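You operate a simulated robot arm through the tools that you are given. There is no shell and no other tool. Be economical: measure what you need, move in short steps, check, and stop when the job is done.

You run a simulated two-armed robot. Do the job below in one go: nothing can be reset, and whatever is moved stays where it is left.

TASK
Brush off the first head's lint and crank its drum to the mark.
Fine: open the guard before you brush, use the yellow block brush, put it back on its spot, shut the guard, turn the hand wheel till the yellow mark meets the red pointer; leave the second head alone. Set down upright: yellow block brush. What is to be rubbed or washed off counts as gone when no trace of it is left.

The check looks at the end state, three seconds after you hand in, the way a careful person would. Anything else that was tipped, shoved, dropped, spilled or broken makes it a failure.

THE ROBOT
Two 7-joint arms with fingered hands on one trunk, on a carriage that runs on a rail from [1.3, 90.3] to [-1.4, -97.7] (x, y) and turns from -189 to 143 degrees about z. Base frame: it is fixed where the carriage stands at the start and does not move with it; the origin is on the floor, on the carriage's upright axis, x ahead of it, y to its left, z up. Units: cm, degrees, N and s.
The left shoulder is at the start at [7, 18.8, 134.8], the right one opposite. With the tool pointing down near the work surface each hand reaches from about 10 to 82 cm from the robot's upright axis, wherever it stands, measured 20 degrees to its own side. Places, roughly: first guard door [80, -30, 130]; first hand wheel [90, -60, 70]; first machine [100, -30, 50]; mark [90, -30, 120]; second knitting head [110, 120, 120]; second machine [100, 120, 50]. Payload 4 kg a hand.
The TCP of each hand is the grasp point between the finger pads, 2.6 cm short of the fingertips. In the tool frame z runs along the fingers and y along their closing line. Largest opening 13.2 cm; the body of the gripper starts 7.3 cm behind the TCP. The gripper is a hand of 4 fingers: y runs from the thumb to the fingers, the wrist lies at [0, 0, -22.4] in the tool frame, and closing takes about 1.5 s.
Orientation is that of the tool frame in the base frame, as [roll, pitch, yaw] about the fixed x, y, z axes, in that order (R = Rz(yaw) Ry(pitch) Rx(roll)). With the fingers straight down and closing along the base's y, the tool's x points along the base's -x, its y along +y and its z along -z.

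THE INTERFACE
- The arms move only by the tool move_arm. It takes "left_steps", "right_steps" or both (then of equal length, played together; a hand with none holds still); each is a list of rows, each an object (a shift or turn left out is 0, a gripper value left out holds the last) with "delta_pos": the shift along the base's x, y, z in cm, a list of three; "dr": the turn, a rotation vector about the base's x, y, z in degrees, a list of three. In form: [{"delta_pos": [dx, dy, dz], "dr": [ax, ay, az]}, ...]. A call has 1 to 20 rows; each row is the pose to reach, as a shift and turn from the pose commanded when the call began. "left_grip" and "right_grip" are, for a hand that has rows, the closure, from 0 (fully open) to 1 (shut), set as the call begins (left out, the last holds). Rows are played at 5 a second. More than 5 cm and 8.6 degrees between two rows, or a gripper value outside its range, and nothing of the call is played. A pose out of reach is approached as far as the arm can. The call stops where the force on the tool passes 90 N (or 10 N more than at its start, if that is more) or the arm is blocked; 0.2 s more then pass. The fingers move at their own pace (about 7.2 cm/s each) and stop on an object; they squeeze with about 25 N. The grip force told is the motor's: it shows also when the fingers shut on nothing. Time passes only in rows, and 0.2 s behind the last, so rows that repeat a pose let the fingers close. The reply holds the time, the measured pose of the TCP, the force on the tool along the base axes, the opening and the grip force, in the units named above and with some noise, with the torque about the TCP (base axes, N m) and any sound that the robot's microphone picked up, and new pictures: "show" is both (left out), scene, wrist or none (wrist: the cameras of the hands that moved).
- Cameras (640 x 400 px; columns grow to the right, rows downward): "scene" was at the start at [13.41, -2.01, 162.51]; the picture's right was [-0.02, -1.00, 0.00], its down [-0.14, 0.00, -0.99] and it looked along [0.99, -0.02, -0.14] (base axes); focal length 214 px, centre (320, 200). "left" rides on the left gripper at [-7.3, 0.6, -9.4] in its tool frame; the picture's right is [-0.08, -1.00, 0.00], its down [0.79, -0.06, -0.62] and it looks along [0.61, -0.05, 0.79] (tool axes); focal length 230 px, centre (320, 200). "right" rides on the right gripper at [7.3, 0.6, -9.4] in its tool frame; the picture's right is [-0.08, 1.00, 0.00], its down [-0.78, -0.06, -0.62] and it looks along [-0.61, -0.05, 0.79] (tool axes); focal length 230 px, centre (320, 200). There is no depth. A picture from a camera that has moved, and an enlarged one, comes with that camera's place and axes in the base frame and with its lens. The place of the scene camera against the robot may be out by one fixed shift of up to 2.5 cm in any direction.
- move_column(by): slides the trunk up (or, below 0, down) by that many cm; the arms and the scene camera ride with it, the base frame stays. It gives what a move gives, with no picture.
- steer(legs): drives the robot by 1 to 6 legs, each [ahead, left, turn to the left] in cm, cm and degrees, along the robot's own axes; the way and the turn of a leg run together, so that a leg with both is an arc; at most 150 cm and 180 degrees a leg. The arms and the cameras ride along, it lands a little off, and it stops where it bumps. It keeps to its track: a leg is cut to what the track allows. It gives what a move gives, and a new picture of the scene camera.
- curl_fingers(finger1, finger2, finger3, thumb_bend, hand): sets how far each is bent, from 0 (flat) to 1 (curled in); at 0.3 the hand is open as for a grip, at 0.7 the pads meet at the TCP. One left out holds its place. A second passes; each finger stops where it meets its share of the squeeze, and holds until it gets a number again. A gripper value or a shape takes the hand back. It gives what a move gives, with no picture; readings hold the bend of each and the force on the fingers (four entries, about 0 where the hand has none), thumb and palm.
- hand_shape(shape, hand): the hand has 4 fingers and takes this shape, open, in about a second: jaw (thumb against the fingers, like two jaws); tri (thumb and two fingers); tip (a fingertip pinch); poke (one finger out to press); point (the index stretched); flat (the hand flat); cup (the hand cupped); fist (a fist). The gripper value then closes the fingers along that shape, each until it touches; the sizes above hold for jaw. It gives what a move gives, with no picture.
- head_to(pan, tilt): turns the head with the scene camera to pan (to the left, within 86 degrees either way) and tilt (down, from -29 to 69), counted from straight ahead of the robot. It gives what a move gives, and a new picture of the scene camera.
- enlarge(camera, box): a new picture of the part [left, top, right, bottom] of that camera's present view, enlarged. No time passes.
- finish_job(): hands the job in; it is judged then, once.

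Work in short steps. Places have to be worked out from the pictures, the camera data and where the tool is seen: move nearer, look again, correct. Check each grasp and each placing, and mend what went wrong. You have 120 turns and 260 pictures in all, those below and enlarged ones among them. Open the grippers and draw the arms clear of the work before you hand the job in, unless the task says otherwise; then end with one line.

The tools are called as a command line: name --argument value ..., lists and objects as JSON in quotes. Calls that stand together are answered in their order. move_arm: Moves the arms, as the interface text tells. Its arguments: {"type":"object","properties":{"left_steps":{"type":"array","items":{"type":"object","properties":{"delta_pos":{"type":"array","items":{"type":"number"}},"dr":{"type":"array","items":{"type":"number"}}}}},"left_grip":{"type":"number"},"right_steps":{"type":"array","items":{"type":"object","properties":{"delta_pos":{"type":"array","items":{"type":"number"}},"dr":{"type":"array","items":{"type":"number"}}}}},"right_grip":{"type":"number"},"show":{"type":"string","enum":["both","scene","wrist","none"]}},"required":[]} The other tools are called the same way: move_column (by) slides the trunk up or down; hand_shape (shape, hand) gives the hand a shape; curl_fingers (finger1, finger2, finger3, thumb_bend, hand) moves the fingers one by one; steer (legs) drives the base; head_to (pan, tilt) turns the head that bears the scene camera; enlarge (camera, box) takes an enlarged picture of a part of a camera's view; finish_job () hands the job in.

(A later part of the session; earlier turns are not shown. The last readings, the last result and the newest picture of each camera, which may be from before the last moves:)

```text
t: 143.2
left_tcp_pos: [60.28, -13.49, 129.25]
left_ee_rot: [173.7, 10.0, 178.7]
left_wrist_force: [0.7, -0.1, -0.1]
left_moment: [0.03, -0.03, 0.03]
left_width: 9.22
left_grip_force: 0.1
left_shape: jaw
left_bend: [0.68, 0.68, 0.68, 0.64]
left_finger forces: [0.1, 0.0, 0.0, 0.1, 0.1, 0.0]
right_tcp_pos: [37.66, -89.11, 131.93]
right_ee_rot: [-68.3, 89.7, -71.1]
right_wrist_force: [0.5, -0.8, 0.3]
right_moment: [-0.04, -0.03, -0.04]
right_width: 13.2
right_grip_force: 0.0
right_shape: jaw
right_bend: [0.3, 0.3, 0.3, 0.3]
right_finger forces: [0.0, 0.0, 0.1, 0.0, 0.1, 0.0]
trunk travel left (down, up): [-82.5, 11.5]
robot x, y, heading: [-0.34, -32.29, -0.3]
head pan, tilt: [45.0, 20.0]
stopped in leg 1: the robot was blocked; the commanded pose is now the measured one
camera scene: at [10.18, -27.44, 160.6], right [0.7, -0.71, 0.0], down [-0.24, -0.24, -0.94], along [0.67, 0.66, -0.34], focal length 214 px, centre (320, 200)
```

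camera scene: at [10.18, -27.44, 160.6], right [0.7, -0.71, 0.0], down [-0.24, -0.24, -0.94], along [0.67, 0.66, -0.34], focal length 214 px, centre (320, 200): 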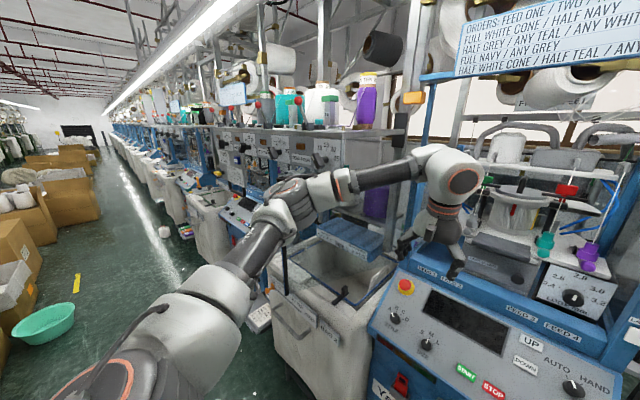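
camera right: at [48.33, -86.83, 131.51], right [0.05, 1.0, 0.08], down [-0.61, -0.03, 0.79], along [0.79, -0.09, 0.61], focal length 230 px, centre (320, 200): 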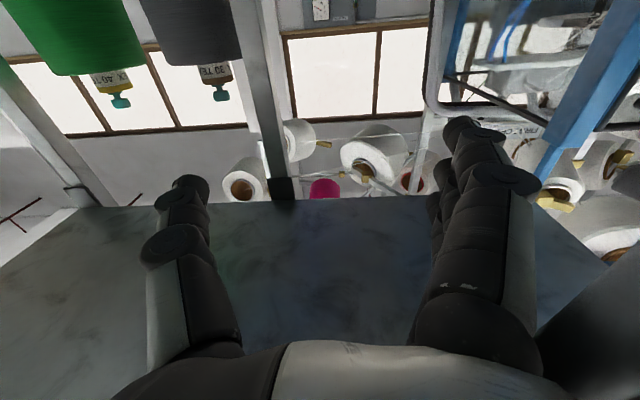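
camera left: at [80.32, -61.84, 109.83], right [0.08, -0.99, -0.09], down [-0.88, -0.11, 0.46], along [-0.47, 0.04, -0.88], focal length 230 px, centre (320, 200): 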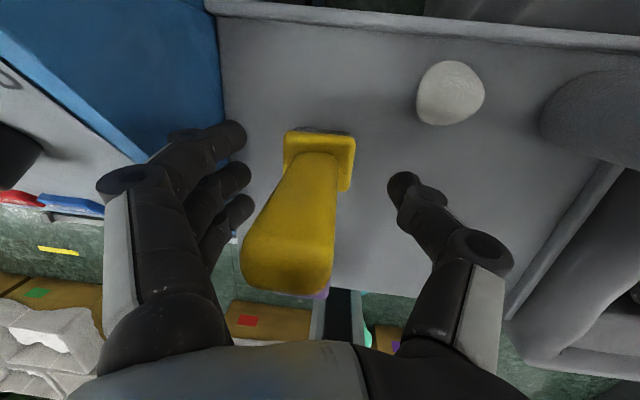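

The move was refused, and the drive ran until the arm met something (the door's inner side). I back off 8 cm right and look.

steer --legs '[[0, -8, 0]]'

enlarge --camera "scene" --box '[200, 100, 456, 260]'

```text
t: 144.3
left_tcp_pos: [60.34, -20.68, 129.14]
left_ee_rot: [174.0, 9.9, 178.7]
left_wrist_force: [-0.4, 0.0, 1.3]
left_moment: [-0.03, 0.01, -0.01]
left_width: 9.22
left_grip_force: 0.1
left_shape: jaw
left_bend: [0.68, 0.68, 0.68, 0.64]
left_finger forces: [0.0, 0.0, 0.0, 0.1, 0.0, 0.1]
right_tcp_pos: [37.74, -96.41, 132.14]
right_ee_rot: [-83.2, 89.6, -85.9]
right_wrist_force: [-0.2, 0.7, -0.1]
right_moment: [0.01, 0.01, -0.04]
right_width: 13.17
right_grip_force: 0.0
right_shape: jaw
right_bend: [0.3, 0.3, 0.3, 0.3]
right_finger forces: [0.0, 0.1, 0.1, 0.0, 0.0, 0.0]
trunk travel left (down, up): [-82.5, 11.5]
robot x, y, heading: [-0.46, -40.05, -0.6]
head pan, tilt: [45.0, 20.0]
camera scene: at [10.23, -34.64, 160.55], right [0.7, -0.71, 0.0], down [-0.24, -0.24, -0.94], along [0.67, 0.66, -0.34], focal length 214 px, centre (320, 200)
```

scene: 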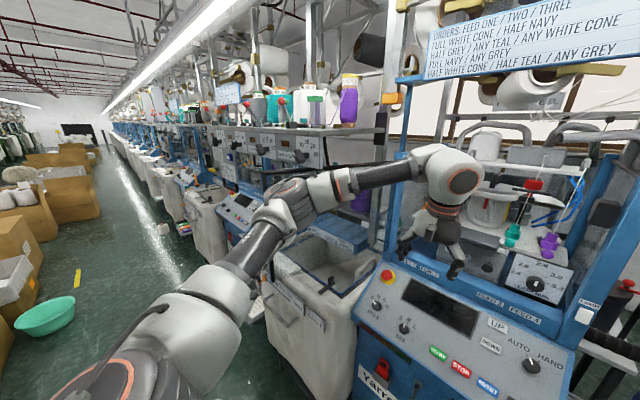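

```text
2.50 times, centred on (328, 180) of scene
camera zoom: at [10.23, -34.64, 160.55], right [0.7, -0.71, 0.0], down [-0.24, -0.24, -0.94], along [0.67, 0.66, -0.34], focal length 536 px, centre (300, 250)
```

zoom: 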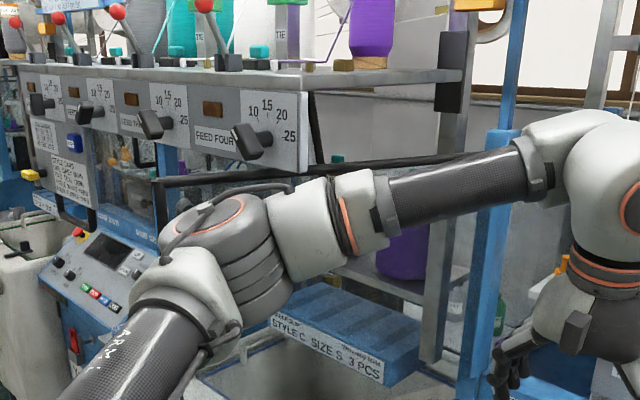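

Nothing disturbed; the door is at ~115°. Better idea: straddle the door's top bar from above with the left hand and drag it closed. I raise the hand above the door (tool straight down).

move_arm --left_steps '[{"delta_pos": [0, 0, 4], "dr": [1.5, 2.5, 0]}, {"delta_pos": [0, 0, 8], "dr": [3, 5, 0]}, {"delta_pos": [0, 0, 12], "dr": [4.5, 7.5, 0]}, {"delta_pos": [0, 0, 16], "dr": [6, 10, 0]}, {"delta_pos": [0, 0, 20], "dr": [6, 10, 0]}, {"delta_pos": [0, 0, 24], "dr": [6, 10, 0]}, {"delta_pos": [0, 0, 28], "dr": [6, 10, 0]}, {"delta_pos": [0, 0, 32], "dr": [6, 10, 0]}]' --left_grip 0.2 --show "both"

```text
t: 146.1
left_tcp_pos: [58.0, -20.55, 155.57]
left_ee_rot: [168.1, -0.1, 178.0]
left_wrist_force: [-0.7, 0.4, 0.1]
left_moment: [-0.06, -0.02, -0.02]
left_width: 10.57
left_grip_force: 0.0
left_shape: jaw
left_bend: [0.59, 0.59, 0.59, 0.55]
left_finger forces: [0.0, 0.0, 0.0, 0.1, 0.1, 0.0]
left hand out of reach, approached as far as the arm can: row 7, 8
right_tcp_pos: [37.76, -96.66, 132.06]
right_ee_rot: [-80.0, 89.6, -82.7]
right_wrist_force: [-0.3, 0.3, 0.0]
right_moment: [-0.02, 0.01, -0.02]
right_width: 13.2
right_grip_force: 0.1
right_shape: jaw
right_bend: [0.3, 0.3, 0.3, 0.3]
right_finger forces: [0.0, 0.0, 0.0, 0.0, 0.1, 0.0]
trunk travel left (down, up): [-82.5, 11.5]
robot x, y, heading: [-0.71, -40.11, -0.3]
head pan, tilt: [45.0, 20.0]
camera scene: at [10.21, -34.97, 160.57], right [0.7, -0.71, 0.0], down [-0.24, -0.24, -0.94], along [0.67, 0.66, -0.34], focal length 214 px, centre (320, 200)
camera left: at [65.34, -21.98, 164.85], right [0.05, -0.98, -0.2], down [-0.79, -0.16, 0.59], along [-0.61, 0.13, -0.78], focal length 230 px, centre (320, 200)
```

scene: 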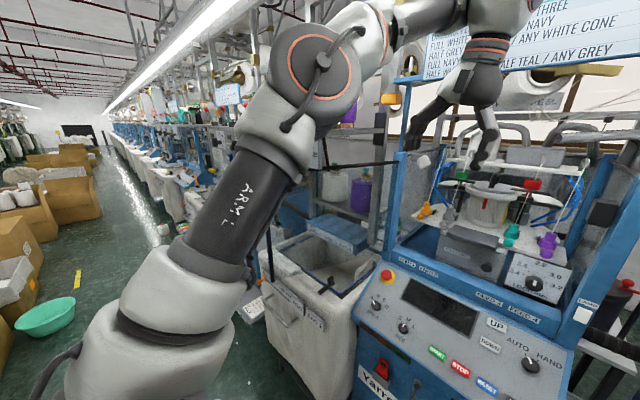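
left: 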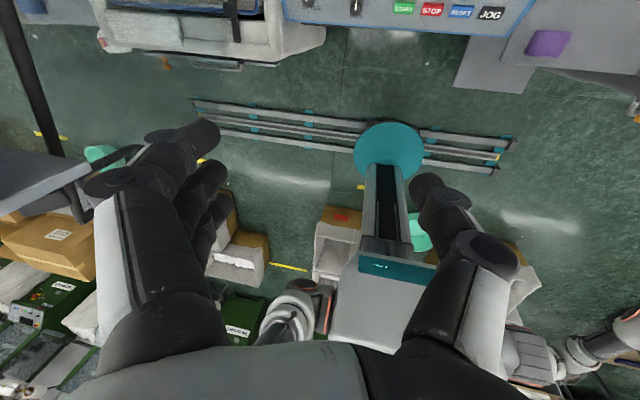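

Fingertips (153) are above the door top. I level the roll and move left over the door's top bar at about [54,7].

move_column --by 6

move_arm --left_steps '[{"delta_pos": [-0.5, 3.5, 0], "dr": [-4, 0, 0]}, {"delta_pos": [-1, 7, 0], "dr": [-8, 0, 0]}, {"delta_pos": [-1.5, 10.5, 0], "dr": [-12, 0, 0]}, {"delta_pos": [-2, 14, 0], "dr": [-12, 0, -5]}, {"delta_pos": [-2.5, 17.5, 0], "dr": [-12, 0, -10]}, {"delta_pos": [-3, 21, 0], "dr": [-12, 0, -15]}, {"delta_pos": [-3.5, 24.5, 0], "dr": [-12, 0, -20]}]' --show "both"

```text
t: 147.1
left_tcp_pos: [58.07, -20.71, 161.66]
left_ee_rot: [168.1, -0.1, 178.2]
left_wrist_force: [-0.5, -0.3, 0.2]
left_moment: [0.01, 0.02, -0.01]
left_width: 10.54
left_grip_force: 0.0
left_shape: jaw
left_bend: [0.59, 0.59, 0.59, 0.55]
left_finger forces: [0.1, 0.0, 0.0, 0.1, 0.1, 0.0]
right_tcp_pos: [37.58, -97.05, 137.88]
right_ee_rot: [-74.7, 89.7, -77.5]
right_wrist_force: [-0.4, 1.2, 0.1]
right_moment: [0.01, -0.01, -0.01]
right_width: 13.2
right_grip_force: 0.1
right_shape: jaw
right_bend: [0.3, 0.3, 0.3, 0.3]
right_finger forces: [0.1, 0.0, 0.0, 0.0, 0.0, 0.0]
trunk travel left (down, up): [-88.5, 5.5]
robot x, y, heading: [-0.48, -39.71, -0.6]
head pan, tilt: [45.0, 20.0]
```

```text
t: 148.7
left_tcp_pos: [54.51, 3.89, 161.38]
left_ee_rot: [179.8, 2.4, 158.2]
left_wrist_force: [0.0, 0.0, 0.2]
left_moment: [-0.01, 0.01, -0.01]
left_width: 10.54
left_grip_force: 0.0
left_shape: jaw
left_bend: [0.59, 0.59, 0.59, 0.55]
left_finger forces: [0.0, 0.0, 0.0, 0.0, 0.0, 0.0]
right_tcp_pos: [37.53, -96.56, 137.95]
right_ee_rot: [-73.8, 89.6, -76.4]
right_wrist_force: [-0.4, -0.1, -0.3]
right_moment: [-0.01, 0.0, 0.03]
right_width: 13.18
right_grip_force: 0.0
right_shape: jaw
right_bend: [0.3, 0.3, 0.3, 0.3]
right_finger forces: [0.0, 0.0, 0.0, 0.0, 0.0, 0.0]
trunk travel left (down, up): [-88.5, 5.5]
robot x, y, heading: [-0.61, -40.19, -0.5]
head pan, tilt: [45.0, 20.0]
camera scene: at [10.11, -35.08, 166.58], right [0.7, -0.71, 0.0], down [-0.24, -0.24, -0.94], along [0.67, 0.66, -0.34], focal length 214 px, centre (320, 200)
camera left: at [61.1, 1.94, 171.09], right [-0.3, -0.95, 0.0], down [-0.78, 0.24, 0.58], along [-0.56, 0.17, -0.81], focal length 230 px, centre (320, 200)
```

scene: 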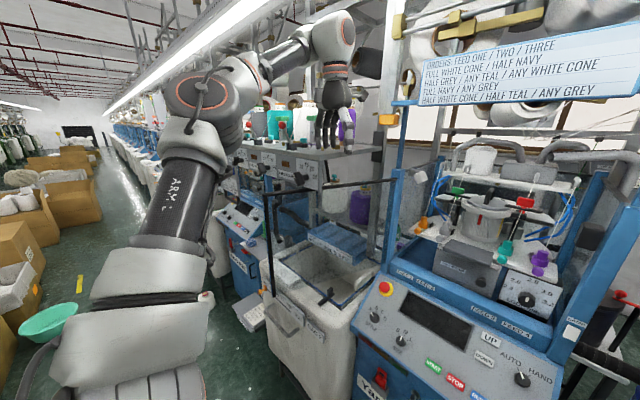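
left: 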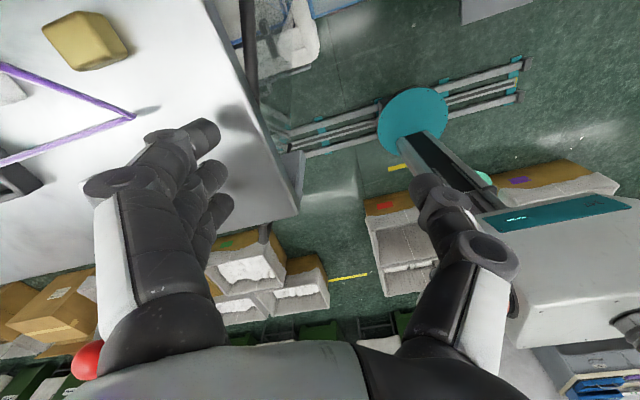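

The neighbouring bench lies just left of the door, so straddling is unsafe. Instead I'll push the free edge from the left, in front of the bench and below its panel. First I move away from the bench: right, then back in front.

move_arm --left_steps '[{"delta_pos": [0, -4, 0]}, {"delta_pos": [-1, -8, 0]}, {"delta_pos": [-5, -8, 0]}, {"delta_pos": [-9, -8, 0]}, {"delta_pos": [-13, -8, 0]}, {"delta_pos": [-17, -8, 0]}, {"delta_pos": [-20, -6, 0]}, {"delta_pos": [-21, -2, 0]}, {"delta_pos": [-21, 2, 0]}, {"delta_pos": [-21, 6, 0]}, {"delta_pos": [-21, 10, 0]}, {"delta_pos": [-21, 14, 0]}, {"delta_pos": [-21, 18, 0]}, {"delta_pos": [-21, 22, 0]}, {"delta_pos": [-21, 26, 0]}]' --left_grip 0.95 --show "scene"

```text
t: 151.8
left_tcp_pos: [46.03, 20.31, 156.53]
left_ee_rot: [178.6, 3.2, 154.9]
left_wrist_force: [0.3, -0.2, 0.3]
left_moment: [0.1, -0.02, -0.02]
left_width: 0.65
left_grip_force: 0.0
left_shape: jaw
left_bend: [0.71, 0.71, 0.71, 0.7]
left_finger forces: [0.0, 0.0, 0.0, 0.1, 0.1, 0.0]
left hand out of reach, approached as far as the arm can: row 6, 7, 8, 9, 10, 11, 12, 13, 14, 15
right_tcp_pos: [37.3, -98.05, 137.68]
right_ee_rot: [26.3, 89.7, 23.6]
right_wrist_force: [0.1, -0.5, -0.4]
right_moment: [0.0, -0.07, 0.07]
right_width: 13.2
right_grip_force: 0.0
right_shape: jaw
right_bend: [0.3, 0.3, 0.3, 0.3]
right_finger forces: [0.0, 0.0, 0.0, 0.0, 0.0, 0.1]
trunk travel left (down, up): [-88.5, 5.5]
robot x, y, heading: [-0.49, -39.81, -0.7]
head pan, tilt: [45.0, 20.0]
stopped in row 15 (left hand): the force on the tool passed its limit at 211 N (the readings are from after the stop); the commanded pose is now the measured one
camera scene: at [9.92, -36.65, 166.66], right [0.7, -0.71, 0.0], down [-0.24, -0.23, -0.94], along [0.67, 0.66, -0.34], focal length 214 px, centre (320, 200)
```

scene: 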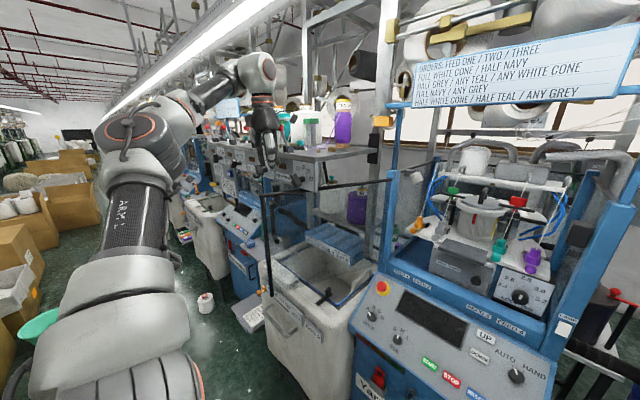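

A hard contact occurred — the hand did not go far enough back. I inspect that area closely.

enlarge --camera "scene" --box '[200, 80, 392, 200]'

enlarge --camera "left" --box '[0, 0, 640, 400]'

```text
3.33 times, centred on (296, 140) of scene
camera zoom: at [9.92, -36.65, 166.66], right [0.7, -0.71, 0.0], down [-0.24, -0.23, -0.94], along [0.67, 0.66, -0.34], focal length 715 px, centre (400, 400)
```

zoom: 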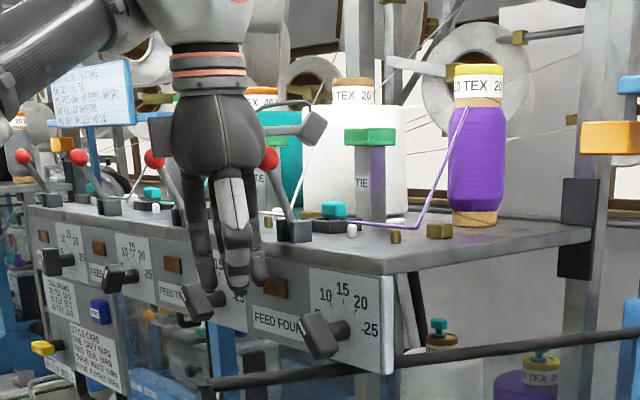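

```text
1.00 times, centred on (320, 200) of left (not enlarged: the box is as wide or as high as the picture)
camera zoom: at [52.38, 17.89, 166.36], right [-0.35, -0.94, -0.02], down [-0.77, 0.28, 0.57], along [-0.53, 0.22, -0.82], focal length 230 px, centre (320, 200)
```

zoom: 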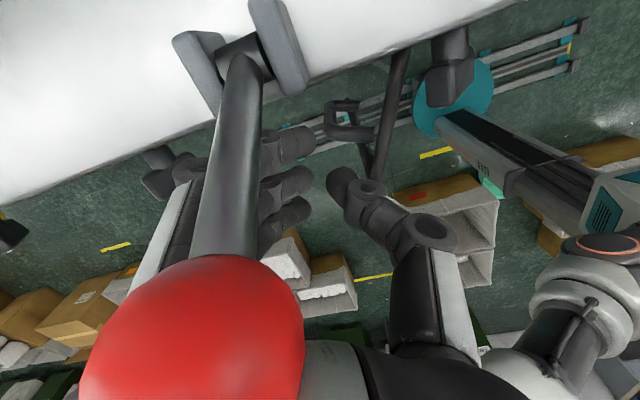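

The hand is squeezed beside the bench's red lever (it appears unmoved). I move carefully straight back toward the robot.

move_arm --left_steps '[{"delta_pos": [-1.5, -1, 0]}, {"delta_pos": [-3.5, -2, -0.5]}, {"delta_pos": [-6, -2.5, -1]}, {"delta_pos": [-9, -3, -2]}, {"delta_pos": [-12, -3, -3]}]' --show "scene"

enlarge --camera "scene" --box '[180, 80, 372, 200]'

```text
t: 153.0
left_tcp_pos: [42.81, 18.25, 152.47]
left_ee_rot: [179.1, 3.2, 155.0]
left_wrist_force: [-0.4, 0.2, 0.4]
left_moment: [0.02, 0.01, 0.02]
left_width: 0.66
left_grip_force: 0.1
left_shape: jaw
left_bend: [0.71, 0.71, 0.71, 0.7]
left_finger forces: [0.0, 0.0, 0.1, 0.1, 0.0, 0.0]
left hand out of reach, approached as far as the arm can: row 1, 2, 3, 4, 5
right_tcp_pos: [37.58, -96.99, 137.87]
right_ee_rot: [-65.0, 89.6, -67.6]
right_wrist_force: [0.1, 0.3, -0.3]
right_moment: [-0.04, 0.0, 0.01]
right_width: 13.21
right_grip_force: 0.1
right_shape: jaw
right_bend: [0.3, 0.3, 0.3, 0.3]
right_finger forces: [0.1, 0.0, 0.0, 0.0, 0.1, 0.1]
trunk travel left (down, up): [-88.5, 5.5]
robot x, y, heading: [-0.45, -40.0, -0.7]
head pan, tilt: [45.0, 20.0]
camera scene: at [10.23, -35.43, 166.59], right [0.7, -0.71, 0.0], down [-0.24, -0.24, -0.94], along [0.67, 0.66, -0.34], focal length 214 px, centre (320, 200)
```

scene: 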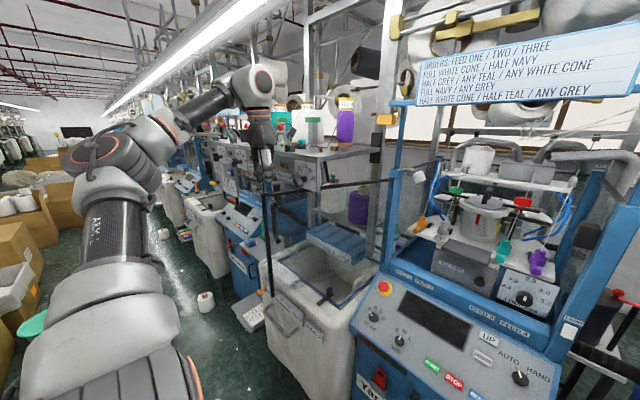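

```text
3.33 times, centred on (276, 140) of scene
camera zoom: at [10.23, -35.43, 166.59], right [0.7, -0.71, 0.0], down [-0.24, -0.24, -0.94], along [0.67, 0.66, -0.34], focal length 715 px, centre (467, 400)
```

zoom: 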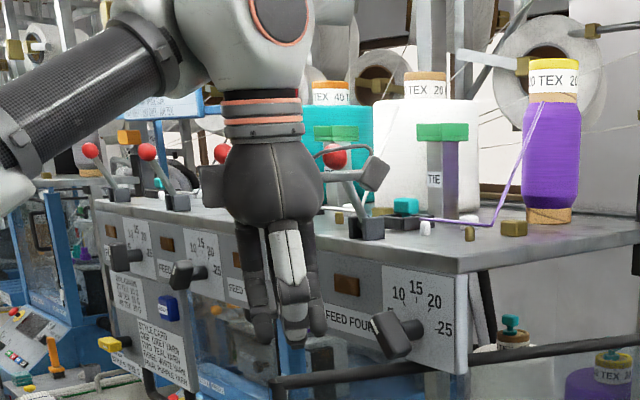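

Free again and nothing displaced. I rotate the hand's yaw back (joint limits) and then retreat toward the robot.

move_arm --left_steps '[{"delta_pos": [-0.5, -1, 0], "dr": [0, 0, 7]}, {"delta_pos": [-1, -2, 0], "dr": [0, 0, 14]}, {"delta_pos": [-2, -3, 0], "dr": [0, 0, 21]}, {"delta_pos": [-4, -3, 0], "dr": [0, 0, 28]}, {"delta_pos": [-7, -3, 0], "dr": [0, 0, 35]}, {"delta_pos": [-10, -3, 0], "dr": [0, 0, 42]}]' --show "none"

```text
t: 154.4
left_tcp_pos: [41.63, 13.2, 150.36]
left_ee_rot: [179.1, 3.3, -162.9]
left_wrist_force: [-0.2, 0.1, 0.5]
left_moment: [0.01, -0.03, -0.02]
left_width: 0.67
left_grip_force: 0.0
left_shape: jaw
left_bend: [0.71, 0.71, 0.71, 0.7]
left_finger forces: [0.0, 0.1, 0.1, 0.0, 0.1, 0.0]
left hand out of reach, approached as far as the arm can: row 1, 2, 3, 4, 5, 6
right_tcp_pos: [37.47, -96.8, 137.98]
right_ee_rot: [-66.3, 89.5, -69.0]
right_wrist_force: [0.4, -0.8, -0.3]
right_moment: [0.0, -0.03, 0.04]
right_width: 13.19
right_grip_force: 0.0
right_shape: jaw
right_bend: [0.3, 0.3, 0.3, 0.3]
right_finger forces: [0.1, 0.0, 0.0, 0.1, 0.1, 0.0]
trunk travel left (down, up): [-88.5, 5.5]
robot x, y, heading: [-0.29, -40.05, -0.5]
head pan, tilt: [45.0, 20.0]
```

I can instead retract the hand by turning the robot left. First I lower the right hand so it passes beneath the right-hand panel during the turn.

move_arm --right_steps '[{"delta_pos": [0, 0, -4.5]}, {"delta_pos": [0, 0, -9]}, {"delta_pos": [0, 0, -13.5]}, {"delta_pos": [0, 0, -18]}, {"delta_pos": [0, 0, -22.5]}, {"delta_pos": [0, 0, -27]}, {"delta_pos": [0, 0, -30]}]' --show "none"

steer --legs '[[0, 0, 14]]'

```text
t: 156.0
left_tcp_pos: [41.81, 13.38, 150.27]
left_ee_rot: [179.1, 3.3, -163.1]
left_wrist_force: [0.0, 0.0, 0.2]
left_moment: [0.03, -0.02, -0.01]
left_width: 0.65
left_grip_force: 0.0
left_shape: jaw
left_bend: [0.71, 0.71, 0.71, 0.7]
left_finger forces: [0.0, 0.1, 0.1, 0.0, 0.0, 0.1]
right_tcp_pos: [37.49, -96.81, 107.96]
right_ee_rot: [-68.3, 89.6, -71.0]
right_wrist_force: [-0.4, 0.1, 0.6]
right_moment: [0.0, 0.0, 0.0]
right_width: 13.2
right_grip_force: 0.1
right_shape: jaw
right_bend: [0.3, 0.3, 0.3, 0.3]
right_finger forces: [0.0, 0.0, 0.0, 0.1, 0.0, 0.1]
trunk travel left (down, up): [-88.5, 5.5]
robot x, y, heading: [-0.49, -40.34, -0.6]
head pan, tilt: [45.0, 20.0]
```

```text
t: 157.2
left_tcp_pos: [27.54, 21.94, 150.21]
left_ee_rot: [179.1, 3.3, -149.0]
left_wrist_force: [-0.8, 0.3, -0.5]
left_moment: [0.0, 0.01, 0.0]
left_width: 0.67
left_grip_force: 0.0
left_shape: jaw
left_bend: [0.71, 0.71, 0.71, 0.7]
left_finger forces: [0.1, 0.0, 0.0, 0.0, 0.0, 0.0]
right_tcp_pos: [50.15, -86.0, 107.91]
right_ee_rot: [-68.7, 89.6, -57.4]
right_wrist_force: [0.2, 0.2, -0.1]
right_moment: [-0.03, -0.01, 0.0]
right_width: 13.19
right_grip_force: 0.2
right_shape: jaw
right_bend: [0.3, 0.3, 0.3, 0.3]
right_finger forces: [0.0, 0.0, 0.0, 0.1, 0.0, 0.1]
trunk travel left (down, up): [-88.5, 5.5]
robot x, y, heading: [-0.74, -39.62, 13.6]
head pan, tilt: [45.0, 20.0]
camera scene: at [8.34, -32.64, 166.58], right [0.85, -0.52, 0.0], down [-0.18, -0.29, -0.94], along [0.49, 0.8, -0.34], focal length 214 px, centre (320, 200)
```

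scene: 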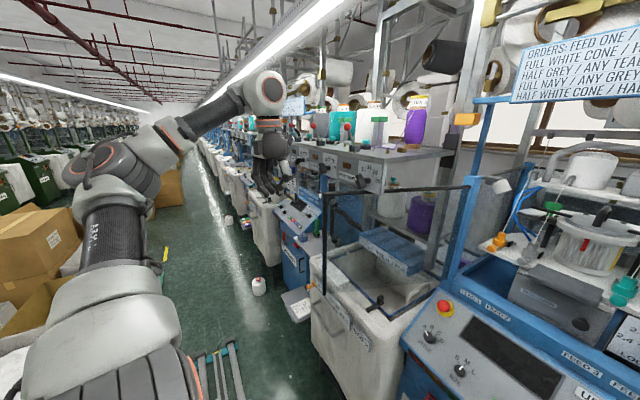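

That worked: the hand is in front of the bench at [27.5,22]. I drive 8 cm left and lower the hand below the bench panel.

steer --legs '[[0, 8, 0]]'

move_arm --left_steps '[{"delta_pos": [0, 0, -4.5]}, {"delta_pos": [0, 0, -9]}, {"delta_pos": [0, 0, -13.5]}, {"delta_pos": [0, 0, -18]}, {"delta_pos": [0, 0, -22.5]}, {"delta_pos": [0, 0, -27]}]' --show "scene"

```text
t: 158.3
left_tcp_pos: [27.74, 28.79, 150.69]
left_ee_rot: [178.8, 3.4, -149.0]
left_wrist_force: [0.4, 0.0, -1.3]
left_moment: [0.05, 0.04, -0.01]
left_width: 0.65
left_grip_force: 0.1
left_shape: jaw
left_bend: [0.71, 0.71, 0.71, 0.7]
left_finger forces: [0.0, 0.1, 0.1, 0.0, 0.0, 0.0]
right_tcp_pos: [50.19, -78.98, 107.73]
right_ee_rot: [-12.2, 89.8, -0.9]
right_wrist_force: [0.5, -0.8, 0.0]
right_moment: [0.0, -0.06, 0.05]
right_width: 13.21
right_grip_force: 0.0
right_shape: jaw
right_bend: [0.3, 0.3, 0.3, 0.3]
right_finger forces: [0.0, 0.1, 0.0, 0.1, 0.1, 0.0]
trunk travel left (down, up): [-88.5, 5.5]
robot x, y, heading: [-0.73, -32.11, 13.2]
head pan, tilt: [45.0, 20.0]
camera scene: at [8.43, -25.81, 166.64], right [0.85, -0.52, 0.0], down [-0.18, -0.29, -0.94], along [0.49, 0.8, -0.34], focal length 214 px, centre (320, 200)
```

scene: 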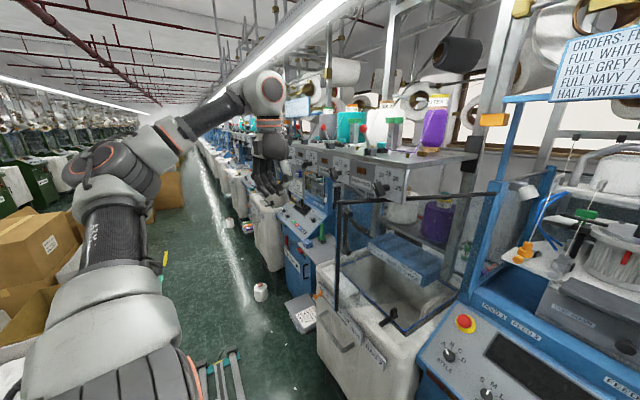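

```text
t: 159.7
left_tcp_pos: [27.55, 29.73, 123.23]
left_ee_rot: [179.2, 3.3, -148.9]
left_wrist_force: [0.3, -0.7, -1.2]
left_moment: [-0.02, -0.05, 0.0]
left_width: 0.63
left_grip_force: 0.1
left_shape: jaw
left_bend: [0.71, 0.71, 0.71, 0.7]
left_finger forces: [0.1, 0.0, 0.1, 0.0, 0.1, 0.0]
right_tcp_pos: [50.28, -78.22, 107.99]
right_ee_rot: [-73.5, 89.5, -62.0]
right_wrist_force: [-0.2, 0.2, 0.2]
right_moment: [0.0, 0.0, 0.0]
right_width: 13.18
right_grip_force: 0.1
right_shape: jaw
right_bend: [0.3, 0.3, 0.3, 0.3]
right_finger forces: [0.0, 0.1, 0.0, 0.1, 0.1, 0.1]
trunk travel left (down, up): [-88.5, 5.5]
robot x, y, heading: [-0.79, -32.31, 13.2]
head pan, tilt: [45.0, 20.0]
camera scene: at [8.4, -24.75, 166.58], right [0.85, -0.52, 0.0], down [-0.18, -0.29, -0.94], along [0.49, 0.8, -0.34], focal length 214 px, centre (320, 200)
```

scene: 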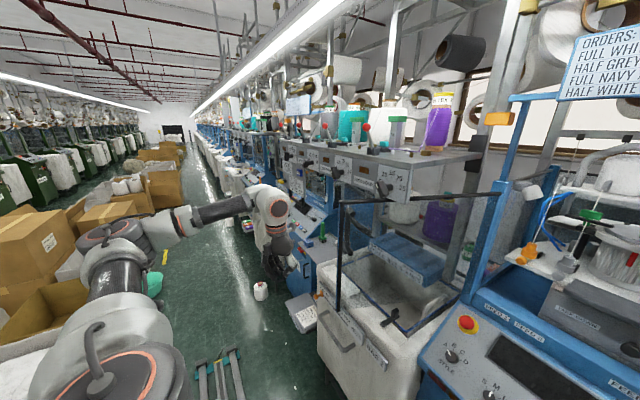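

Now I pitch the fist forward and bring it beside the door's outer face near the free edge.

move_arm --left_steps '[{"delta_pos": [3, 0, 0], "dr": [0, -7, 0]}, {"delta_pos": [6, 0, 0], "dr": [0, -14, 0]}, {"delta_pos": [9, 0, 0], "dr": [0, -21, 0]}, {"delta_pos": [12, 0, 0], "dr": [0, -28, 0]}, {"delta_pos": [15, -1, 0], "dr": [0, -35, 0]}]' --left_grip 1 --show "both"

```text
t: 160.9
left_tcp_pos: [42.7, 28.54, 123.37]
left_ee_rot: [-160.3, 32.6, -142.5]
left_wrist_force: [-0.3, 0.5, -1.3]
left_moment: [-0.01, 0.03, 0.0]
left_width: 0.0
left_grip_force: 25.6
left_shape: jaw
left_bend: [0.68, 0.59, 0.68, 0.66]
left_finger forces: [0.0, 0.0, 0.0, 0.1, 0.2, 0.1]
right_tcp_pos: [50.22, -78.22, 107.9]
right_ee_rot: [-74.3, 89.6, -63.0]
right_wrist_force: [0.5, 0.6, 0.5]
right_moment: [0.01, -0.02, -0.01]
right_width: 13.18
right_grip_force: 0.1
right_shape: jaw
right_bend: [0.3, 0.3, 0.3, 0.3]
right_finger forces: [0.1, 0.0, 0.0, 0.0, 0.0, 0.0]
trunk travel left (down, up): [-88.5, 5.5]
robot x, y, heading: [-0.39, -31.6, 13.6]
head pan, tilt: [45.0, 20.0]
camera scene: at [8.49, -24.9, 166.58], right [0.85, -0.52, 0.0], down [-0.18, -0.29, -0.94], along [0.49, 0.8, -0.34], focal length 214 px, centre (320, 200)
camera left: at [41.67, 32.48, 134.53], right [0.48, -0.81, 0.32], down [-0.87, -0.48, 0.08], along [0.09, -0.32, -0.94], focal length 230 px, centre (320, 200)
```

scene: 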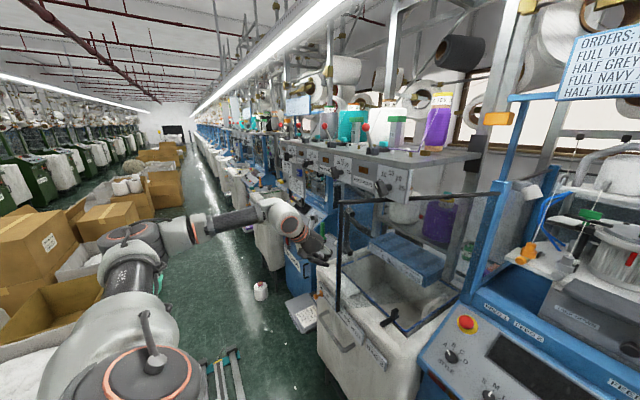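
left: 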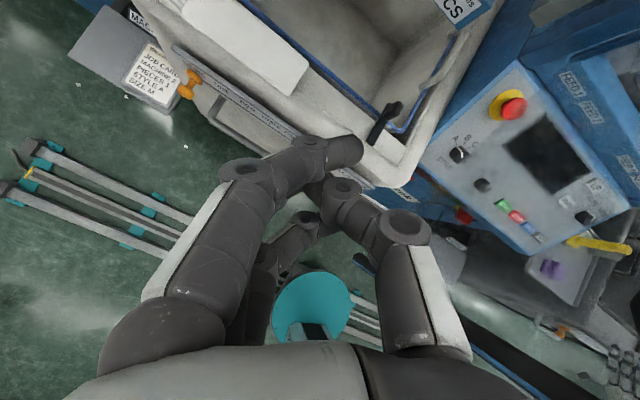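

The fist is left of the door, low. I sweep right along the door's arc, gently.

move_arm --left_steps '[{"delta_pos": [0.5, -2.5, 0]}, {"delta_pos": [1, -5, 0]}, {"delta_pos": [1.5, -7, 0]}, {"delta_pos": [2, -9, 0]}, {"delta_pos": [2, -11, 0]}, {"delta_pos": [2.2, -13, 0]}, {"delta_pos": [2.3, -15, 0]}, {"delta_pos": [2.3, -17, 0]}, {"delta_pos": [2.3, -19, 0]}, {"delta_pos": [2, -21.5, 0]}, {"delta_pos": [1.7, -24, 0]}, {"delta_pos": [1.5, -27, 0]}, {"delta_pos": [1.3, -30, 0]}, {"delta_pos": [1.5, -33, 0]}, {"delta_pos": [1.8, -36, 0]}, {"delta_pos": [2.2, -39, 0]}]' --show "scene"

```text
t: 162.7
left_tcp_pos: [42.72, 12.42, 123.43]
left_ee_rot: [-160.6, 32.4, -142.1]
left_wrist_force: [-71.9, 18.7, -1.1]
left_moment: [-1.5, -6.04, -2.06]
left_width: 0.01
left_grip_force: 25.0
left_shape: jaw
left_bend: [0.68, 0.58, 0.68, 0.66]
left_finger forces: [0.0, 0.0, 0.0, 0.0, 0.0, 70.4]
right_tcp_pos: [49.32, -77.58, 108.76]
right_ee_rot: [-35.7, 88.9, -23.9]
right_wrist_force: [0.4, 0.0, -0.3]
right_moment: [0.0, -0.04, 0.05]
right_width: 13.19
right_grip_force: 0.1
right_shape: jaw
right_bend: [0.3, 0.3, 0.3, 0.3]
right_finger forces: [0.0, 0.0, 0.0, 0.0, 0.0, 0.1]
trunk travel left (down, up): [-88.5, 5.5]
robot x, y, heading: [-0.4, -32.34, 13.9]
head pan, tilt: [45.0, 20.0]
stopped in row 9 (left hand): the force on the tool passed its limit at 95 N (the readings are from after the stop); the commanded pose is now the measured one
camera scene: at [6.26, -24.51, 166.71], right [0.86, -0.52, 0.01], down [-0.16, -0.29, -0.94], along [0.49, 0.8, -0.34], focal length 214 px, centre (320, 200)
```

scene: 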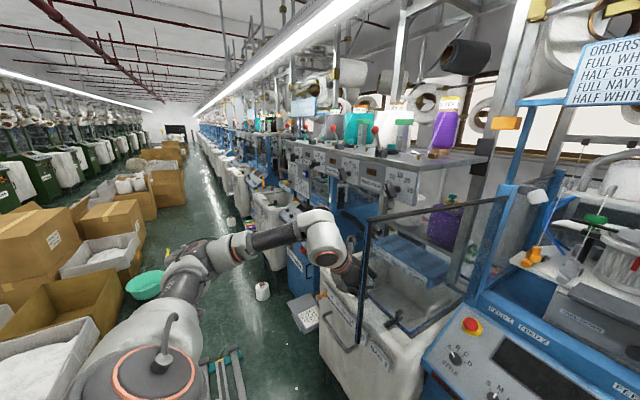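

The door is closing (~100°) but the palm met the edge. I back off, yaw the hand −45° so the fingertips lead, and sweep on.

move_arm --left_steps '[{"delta_pos": [-1, 2, 0]}, {"delta_pos": [-2, 4, 0], "dr": [0, 0, -8]}, {"delta_pos": [-2, 4, 0], "dr": [0, 0, -16]}, {"delta_pos": [-2, 4, 0], "dr": [0, 0, -24]}, {"delta_pos": [-2, 4, 0], "dr": [0, 0, -32]}, {"delta_pos": [-2, 4, 0], "dr": [0, 0, -40]}, {"delta_pos": [-1, 2, 0], "dr": [0, 0, -45]}, {"delta_pos": [-0.5, 0, 0], "dr": [0, 0, -45]}, {"delta_pos": [-0.5, -2, 0], "dr": [0, 0, -45]}, {"delta_pos": [-0.5, -4, 0], "dr": [0, 0, -45]}, {"delta_pos": [-0.5, -6, 0], "dr": [0, 0, -45]}, {"delta_pos": [-0.5, -8, 0], "dr": [0, 0, -45]}]' --show "scene"

```text
t: 165.5
left_tcp_pos: [42.1, 4.0, 123.06]
left_ee_rot: [-161.2, 31.6, 171.9]
left_wrist_force: [-60.0, 6.7, -12.0]
left_moment: [-0.58, -5.69, 0.06]
left_width: 0.0
left_grip_force: 25.1
left_shape: jaw
left_bend: [0.68, 0.58, 0.68, 0.66]
left_finger forces: [0.1, 0.0, 0.1, 0.0, 0.0, 61.7]
right_tcp_pos: [49.54, -77.78, 108.77]
right_ee_rot: [-36.2, 89.1, -24.4]
right_wrist_force: [-0.1, 0.7, -0.4]
right_moment: [0.01, 0.0, -0.01]
right_width: 13.2
right_grip_force: 0.1
right_shape: jaw
right_bend: [0.3, 0.3, 0.3, 0.3]
right_finger forces: [0.0, 0.0, 0.1, 0.0, 0.1, 0.1]
trunk travel left (down, up): [-88.5, 5.5]
robot x, y, heading: [-0.5, -32.0, 14.1]
head pan, tilt: [45.0, 20.0]
stopped in row 12 (left hand): the force on the tool passed its limit at 92 N (the readings are from after the stop); the commanded pose is now the measured one
camera scene: at [6.61, -24.66, 166.72], right [0.86, -0.52, 0.01], down [-0.17, -0.29, -0.94], along [0.49, 0.8, -0.34], focal length 214 px, centre (320, 200)
```

scene: 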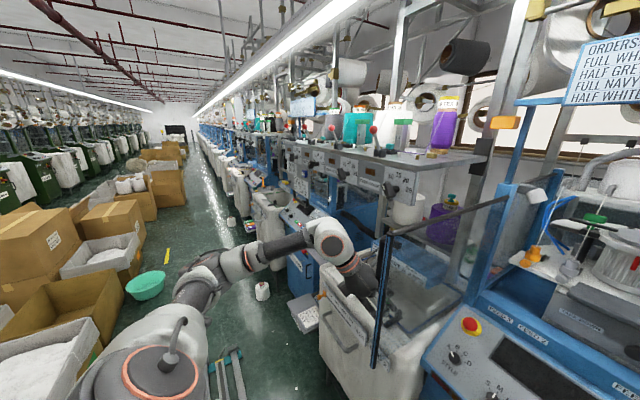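

Door ~90° now; palm touched the edge again, so I pull the hand back 4 cm and continue with fingertips only along the arc.

move_arm --left_steps '[{"delta_pos": [-2, 1, 0]}, {"delta_pos": [-4, 1.5, 0]}, {"delta_pos": [-4, 0, 0]}, {"delta_pos": [-4, -2, 0]}, {"delta_pos": [-3.8, -4, 0]}, {"delta_pos": [-3.6, -6.5, 0]}, {"delta_pos": [-3.3, -9, 0]}, {"delta_pos": [-3, -11.5, 0]}, {"delta_pos": [-2.6, -14, 0]}, {"delta_pos": [-2, -16.5, 0]}, {"delta_pos": [-1.2, -19, 0]}, {"delta_pos": [0, -21.5, 0]}, {"delta_pos": [1.3, -24, 0]}, {"delta_pos": [3, -26.5, 0]}, {"delta_pos": [5, -29, 0]}]' --show "scene"

```text
t: 168.7
left_tcp_pos: [48.93, -25.34, 122.74]
left_ee_rot: [-161.1, 31.4, 172.1]
left_wrist_force: [0.4, 0.4, -0.1]
left_moment: [-0.02, -0.01, 0.01]
left_width: 0.02
left_grip_force: 25.0
left_shape: jaw
left_bend: [0.68, 0.58, 0.68, 0.66]
left_finger forces: [0.0, 0.0, 0.1, 0.0, 0.0, 0.0]
right_tcp_pos: [50.64, -78.17, 107.83]
right_ee_rot: [-72.1, 89.7, -60.4]
right_wrist_force: [0.9, -0.2, -0.4]
right_moment: [-0.01, -0.04, 0.0]
right_width: 13.25
right_grip_force: 0.0
right_shape: jaw
right_bend: [0.3, 0.3, 0.3, 0.3]
right_finger forces: [0.0, 0.0, 0.0, 0.0, 0.1, 0.1]
trunk travel left (down, up): [-88.5, 5.5]
robot x, y, heading: [-0.44, -32.38, 13.9]
head pan, tilt: [45.0, 20.0]
camera scene: at [8.51, -25.04, 166.58], right [0.85, -0.52, 0.0], down [-0.18, -0.29, -0.94], along [0.49, 0.8, -0.34], focal length 214 px, centre (320, 200)
```

scene: 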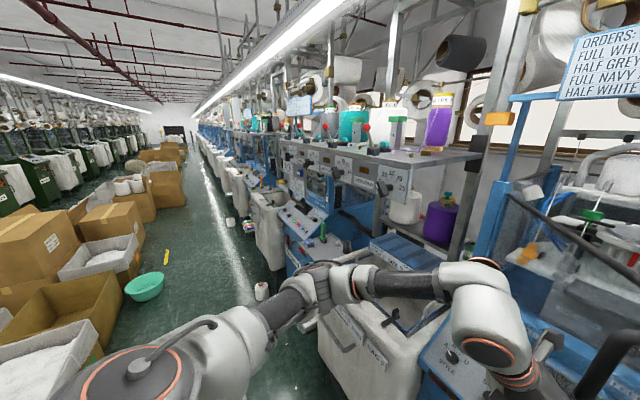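

The door is down to ~50°. I keep pushing forward along the arc.

move_arm --left_steps '[{"delta_pos": [2, -1.8, 0]}, {"delta_pos": [4, -3.3, 0]}, {"delta_pos": [6, -4.8, 0]}, {"delta_pos": [8, -6.2, 0]}, {"delta_pos": [10, -7.6, 0]}, {"delta_pos": [12, -9, 0]}, {"delta_pos": [14, -10.3, 0]}, {"delta_pos": [16, -11.5, 0]}, {"delta_pos": [18, -12.5, 0]}, {"delta_pos": [20, -13.3, 0]}]' --show "scene"

```text
t: 170.9
left_tcp_pos: [68.91, -38.56, 122.91]
left_ee_rot: [-161.0, 31.4, 172.1]
left_wrist_force: [-0.5, -0.1, -0.5]
left_moment: [-0.01, 0.0, -0.02]
left_width: 0.0
left_grip_force: 24.9
left_shape: jaw
left_bend: [0.68, 0.58, 0.68, 0.66]
left_finger forces: [0.0, 0.1, 0.0, 0.0, 0.1, 0.0]
right_tcp_pos: [50.56, -78.27, 107.85]
right_ee_rot: [-69.8, 89.8, -58.2]
right_wrist_force: [0.1, 0.5, -0.3]
right_moment: [0.0, -0.02, -0.01]
right_width: 13.18
right_grip_force: 0.1
right_shape: jaw
right_bend: [0.3, 0.3, 0.3, 0.3]
right_finger forces: [0.0, 0.0, 0.0, 0.0, 0.0, 0.0]
trunk travel left (down, up): [-88.5, 5.5]
robot x, y, heading: [-0.49, -32.21, 13.9]
head pan, tilt: [45.0, 20.0]
camera scene: at [8.44, -24.98, 166.58], right [0.85, -0.52, 0.0], down [-0.18, -0.29, -0.94], along [0.49, 0.8, -0.34], focal length 214 px, centre (320, 200)
```

scene: 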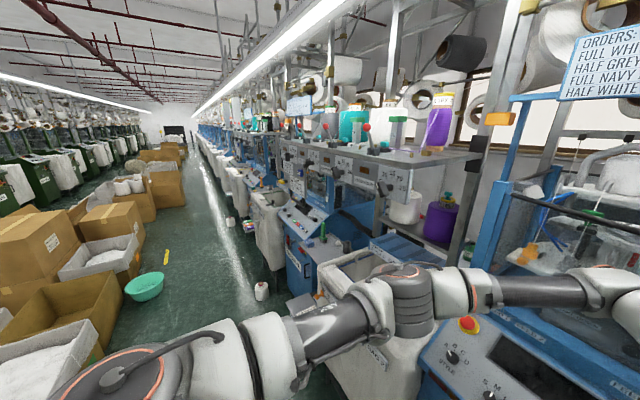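

Almost shut. I turn the head to the machine and push on to closed.

head_to --pan -20 --tilt 22

move_arm --left_steps '[{"delta_pos": [1.5, -0.4, 0.5]}, {"delta_pos": [3, -0.7, 1]}, {"delta_pos": [4.5, -1, 1]}, {"delta_pos": [6, -1.2, 1]}, {"delta_pos": [7.5, -1.4, 1]}, {"delta_pos": [9, -1.5, 1]}, {"delta_pos": [10.5, -1.5, 1]}, {"delta_pos": [12, -1.5, 1]}]' --show "scene"

```text
t: 172.2
left_tcp_pos: [68.77, -38.42, 122.95]
left_ee_rot: [-161.0, 31.5, 172.0]
left_wrist_force: [0.6, 0.5, 0.5]
left_moment: [-0.04, 0.01, -0.04]
left_width: 0.0
left_grip_force: 25.1
left_shape: jaw
left_bend: [0.68, 0.58, 0.68, 0.66]
left_finger forces: [0.0, 0.0, 0.0, 0.0, 0.0, 0.1]
right_tcp_pos: [50.45, -77.97, 108.06]
right_ee_rot: [-69.8, 89.6, -58.2]
right_wrist_force: [0.0, 0.1, 0.1]
right_moment: [0.01, 0.01, 0.01]
right_width: 13.21
right_grip_force: 0.0
right_shape: jaw
right_bend: [0.3, 0.3, 0.3, 0.3]
right_finger forces: [0.1, 0.1, 0.1, 0.0, 0.0, 0.0]
trunk travel left (down, up): [-88.5, 5.5]
robot x, y, heading: [-0.3, -32.22, 13.6]
head pan, tilt: [-20.0, 22.0]
camera scene: at [12.75, -33.82, 166.26], right [-0.11, -0.99, 0.0], down [-0.37, 0.04, -0.93], along [0.92, -0.1, -0.37], focal length 214 px, centre (320, 200)
```

scene: 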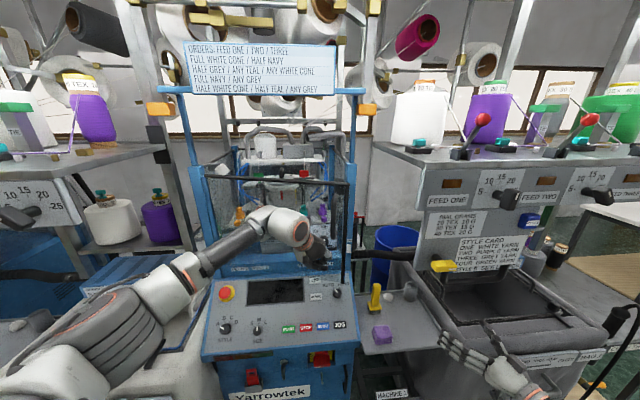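

```text
t: 174.0
left_tcp_pos: [74.87, -39.62, 123.75]
left_ee_rot: [-160.9, 31.5, 172.2]
left_wrist_force: [0.0, -0.1, -1.1]
left_moment: [-0.02, 0.0, 0.02]
left_width: 0.0
left_grip_force: 25.1
left_shape: jaw
left_bend: [0.68, 0.58, 0.68, 0.66]
left_finger forces: [0.1, 0.1, 0.1, 0.0, 0.0, 0.1]
left hand out of reach, approached as far as the arm can: row 5, 6, 7, 8
right_tcp_pos: [50.41, -78.05, 107.89]
right_ee_rot: [-70.1, 89.7, -58.5]
right_wrist_force: [0.6, -1.1, -0.2]
right_moment: [-0.01, -0.01, -0.02]
right_width: 13.2
right_grip_force: 0.1
right_shape: jaw
right_bend: [0.3, 0.3, 0.3, 0.3]
right_finger forces: [0.1, 0.0, 0.0, 0.0, 0.0, 0.0]
trunk travel left (down, up): [-88.5, 5.5]
robot x, y, heading: [-0.54, -32.16, 13.8]
head pan, tilt: [-20.0, 22.0]
camera scene: at [12.75, -33.81, 166.26], right [-0.11, -0.99, 0.0], down [-0.37, 0.04, -0.93], along [0.92, -0.1, -0.37], focal length 214 px, centre (320, 200)
```

scene: 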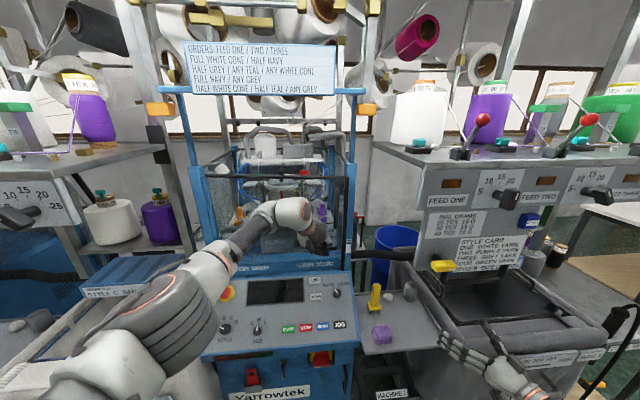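

Reach limit with ~7° to go. I retreat a little left, then turn the robot straight and shift right for the final push.

move_arm --left_steps '[{"delta_pos": [-4, 1, 0]}, {"delta_pos": [-8, 3, 0]}, {"delta_pos": [-9, 7, 0]}, {"delta_pos": [-9, 11.5, 0]}, {"delta_pos": [-9, 16, 0]}, {"delta_pos": [-9, 20, 0]}]' --show "none"

steer --legs '[[0, -12, -14]]'

head_to --pan 5 --tilt 22

```text
t: 175.4
left_tcp_pos: [65.79, -19.24, 123.79]
left_ee_rot: [-160.9, 31.5, 172.1]
left_wrist_force: [-0.2, -0.7, 0.5]
left_moment: [0.01, -0.02, -0.01]
left_width: 0.01
left_grip_force: 25.1
left_shape: jaw
left_bend: [0.68, 0.58, 0.68, 0.66]
left_finger forces: [0.0, 0.0, 0.0, 0.0, 0.0, 0.1]
right_tcp_pos: [50.4, -77.84, 108.06]
right_ee_rot: [-74.0, 89.4, -62.2]
right_wrist_force: [0.2, -0.9, -0.1]
right_moment: [-0.01, 0.0, 0.0]
right_width: 13.19
right_grip_force: 0.0
right_shape: jaw
right_bend: [0.3, 0.3, 0.3, 0.3]
right_finger forces: [0.1, 0.1, 0.1, 0.2, 0.0, 0.1]
trunk travel left (down, up): [-88.5, 5.5]
robot x, y, heading: [-0.64, -32.25, 13.9]
head pan, tilt: [-20.0, 22.0]
```

```text
t: 176.7
left_tcp_pos: [66.8, -47.7, 123.75]
left_ee_rot: [-160.9, 31.6, 158.2]
left_wrist_force: [-0.7, 0.5, -0.5]
left_moment: [-0.01, 0.01, -0.03]
left_width: 0.02
left_grip_force: 25.3
left_shape: jaw
left_bend: [0.68, 0.58, 0.68, 0.66]
left_finger forces: [0.1, 0.0, 0.0, 0.0, 0.0, 0.0]
right_tcp_pos: [37.63, -100.73, 108.14]
right_ee_rot: [-74.8, 89.6, -77.1]
right_wrist_force: [0.5, 1.2, 0.2]
right_moment: [0.01, -0.01, -0.03]
right_width: 13.2
right_grip_force: 0.1
right_shape: jaw
right_bend: [0.3, 0.3, 0.3, 0.3]
right_finger forces: [0.1, 0.0, 0.0, 0.1, 0.0, 0.0]
trunk travel left (down, up): [-88.5, 5.5]
robot x, y, heading: [-0.55, -44.21, -0.4]
head pan, tilt: [-20.0, 22.0]
camera scene: at [12.24, -48.85, 166.26], right [-0.35, -0.94, 0.0], down [-0.35, 0.13, -0.93], along [0.87, -0.32, -0.37], focal length 214 px, centre (320, 200)
```

scene: 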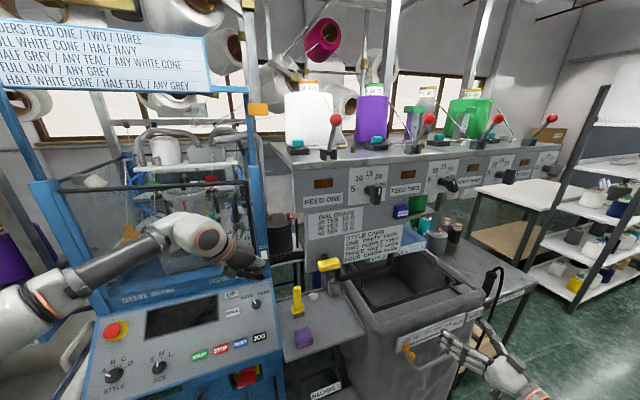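

```text
t: 177.6
left_tcp_pos: [66.75, -48.07, 123.78]
left_ee_rot: [-161.1, 31.4, 158.1]
left_wrist_force: [0.1, 0.4, -0.5]
left_moment: [0.0, 0.02, -0.01]
left_width: 0.01
left_grip_force: 25.1
left_shape: jaw
left_bend: [0.68, 0.58, 0.68, 0.66]
left_finger forces: [0.0, 0.0, 0.1, 0.1, 0.0, 0.0]
right_tcp_pos: [37.58, -101.02, 107.98]
right_ee_rot: [-65.2, 89.8, -67.6]
right_wrist_force: [0.5, 0.3, 0.4]
right_moment: [0.01, 0.04, 0.01]
right_width: 13.2
right_grip_force: 0.1
right_shape: jaw
right_bend: [0.3, 0.3, 0.3, 0.3]
right_finger forces: [0.0, 0.1, 0.1, 0.0, 0.0, 0.1]
trunk travel left (down, up): [-88.5, 5.5]
robot x, y, heading: [-0.93, -43.86, -0.2]
head pan, tilt: [5.0, 22.0]
camera scene: at [12.73, -45.36, 166.26], right [0.08, -1.0, 0.0], down [-0.37, -0.03, -0.93], along [0.92, 0.07, -0.37], focal length 214 px, centre (320, 200)
```

scene: 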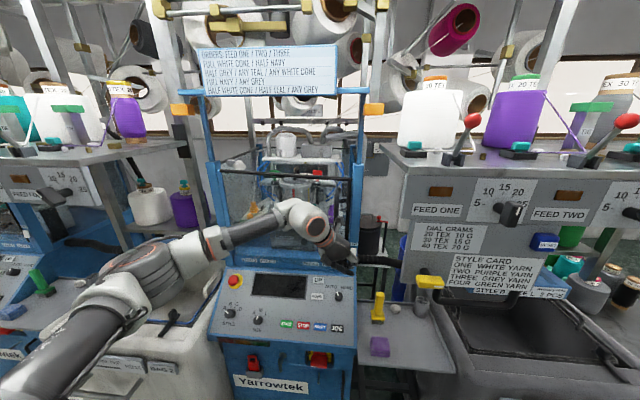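

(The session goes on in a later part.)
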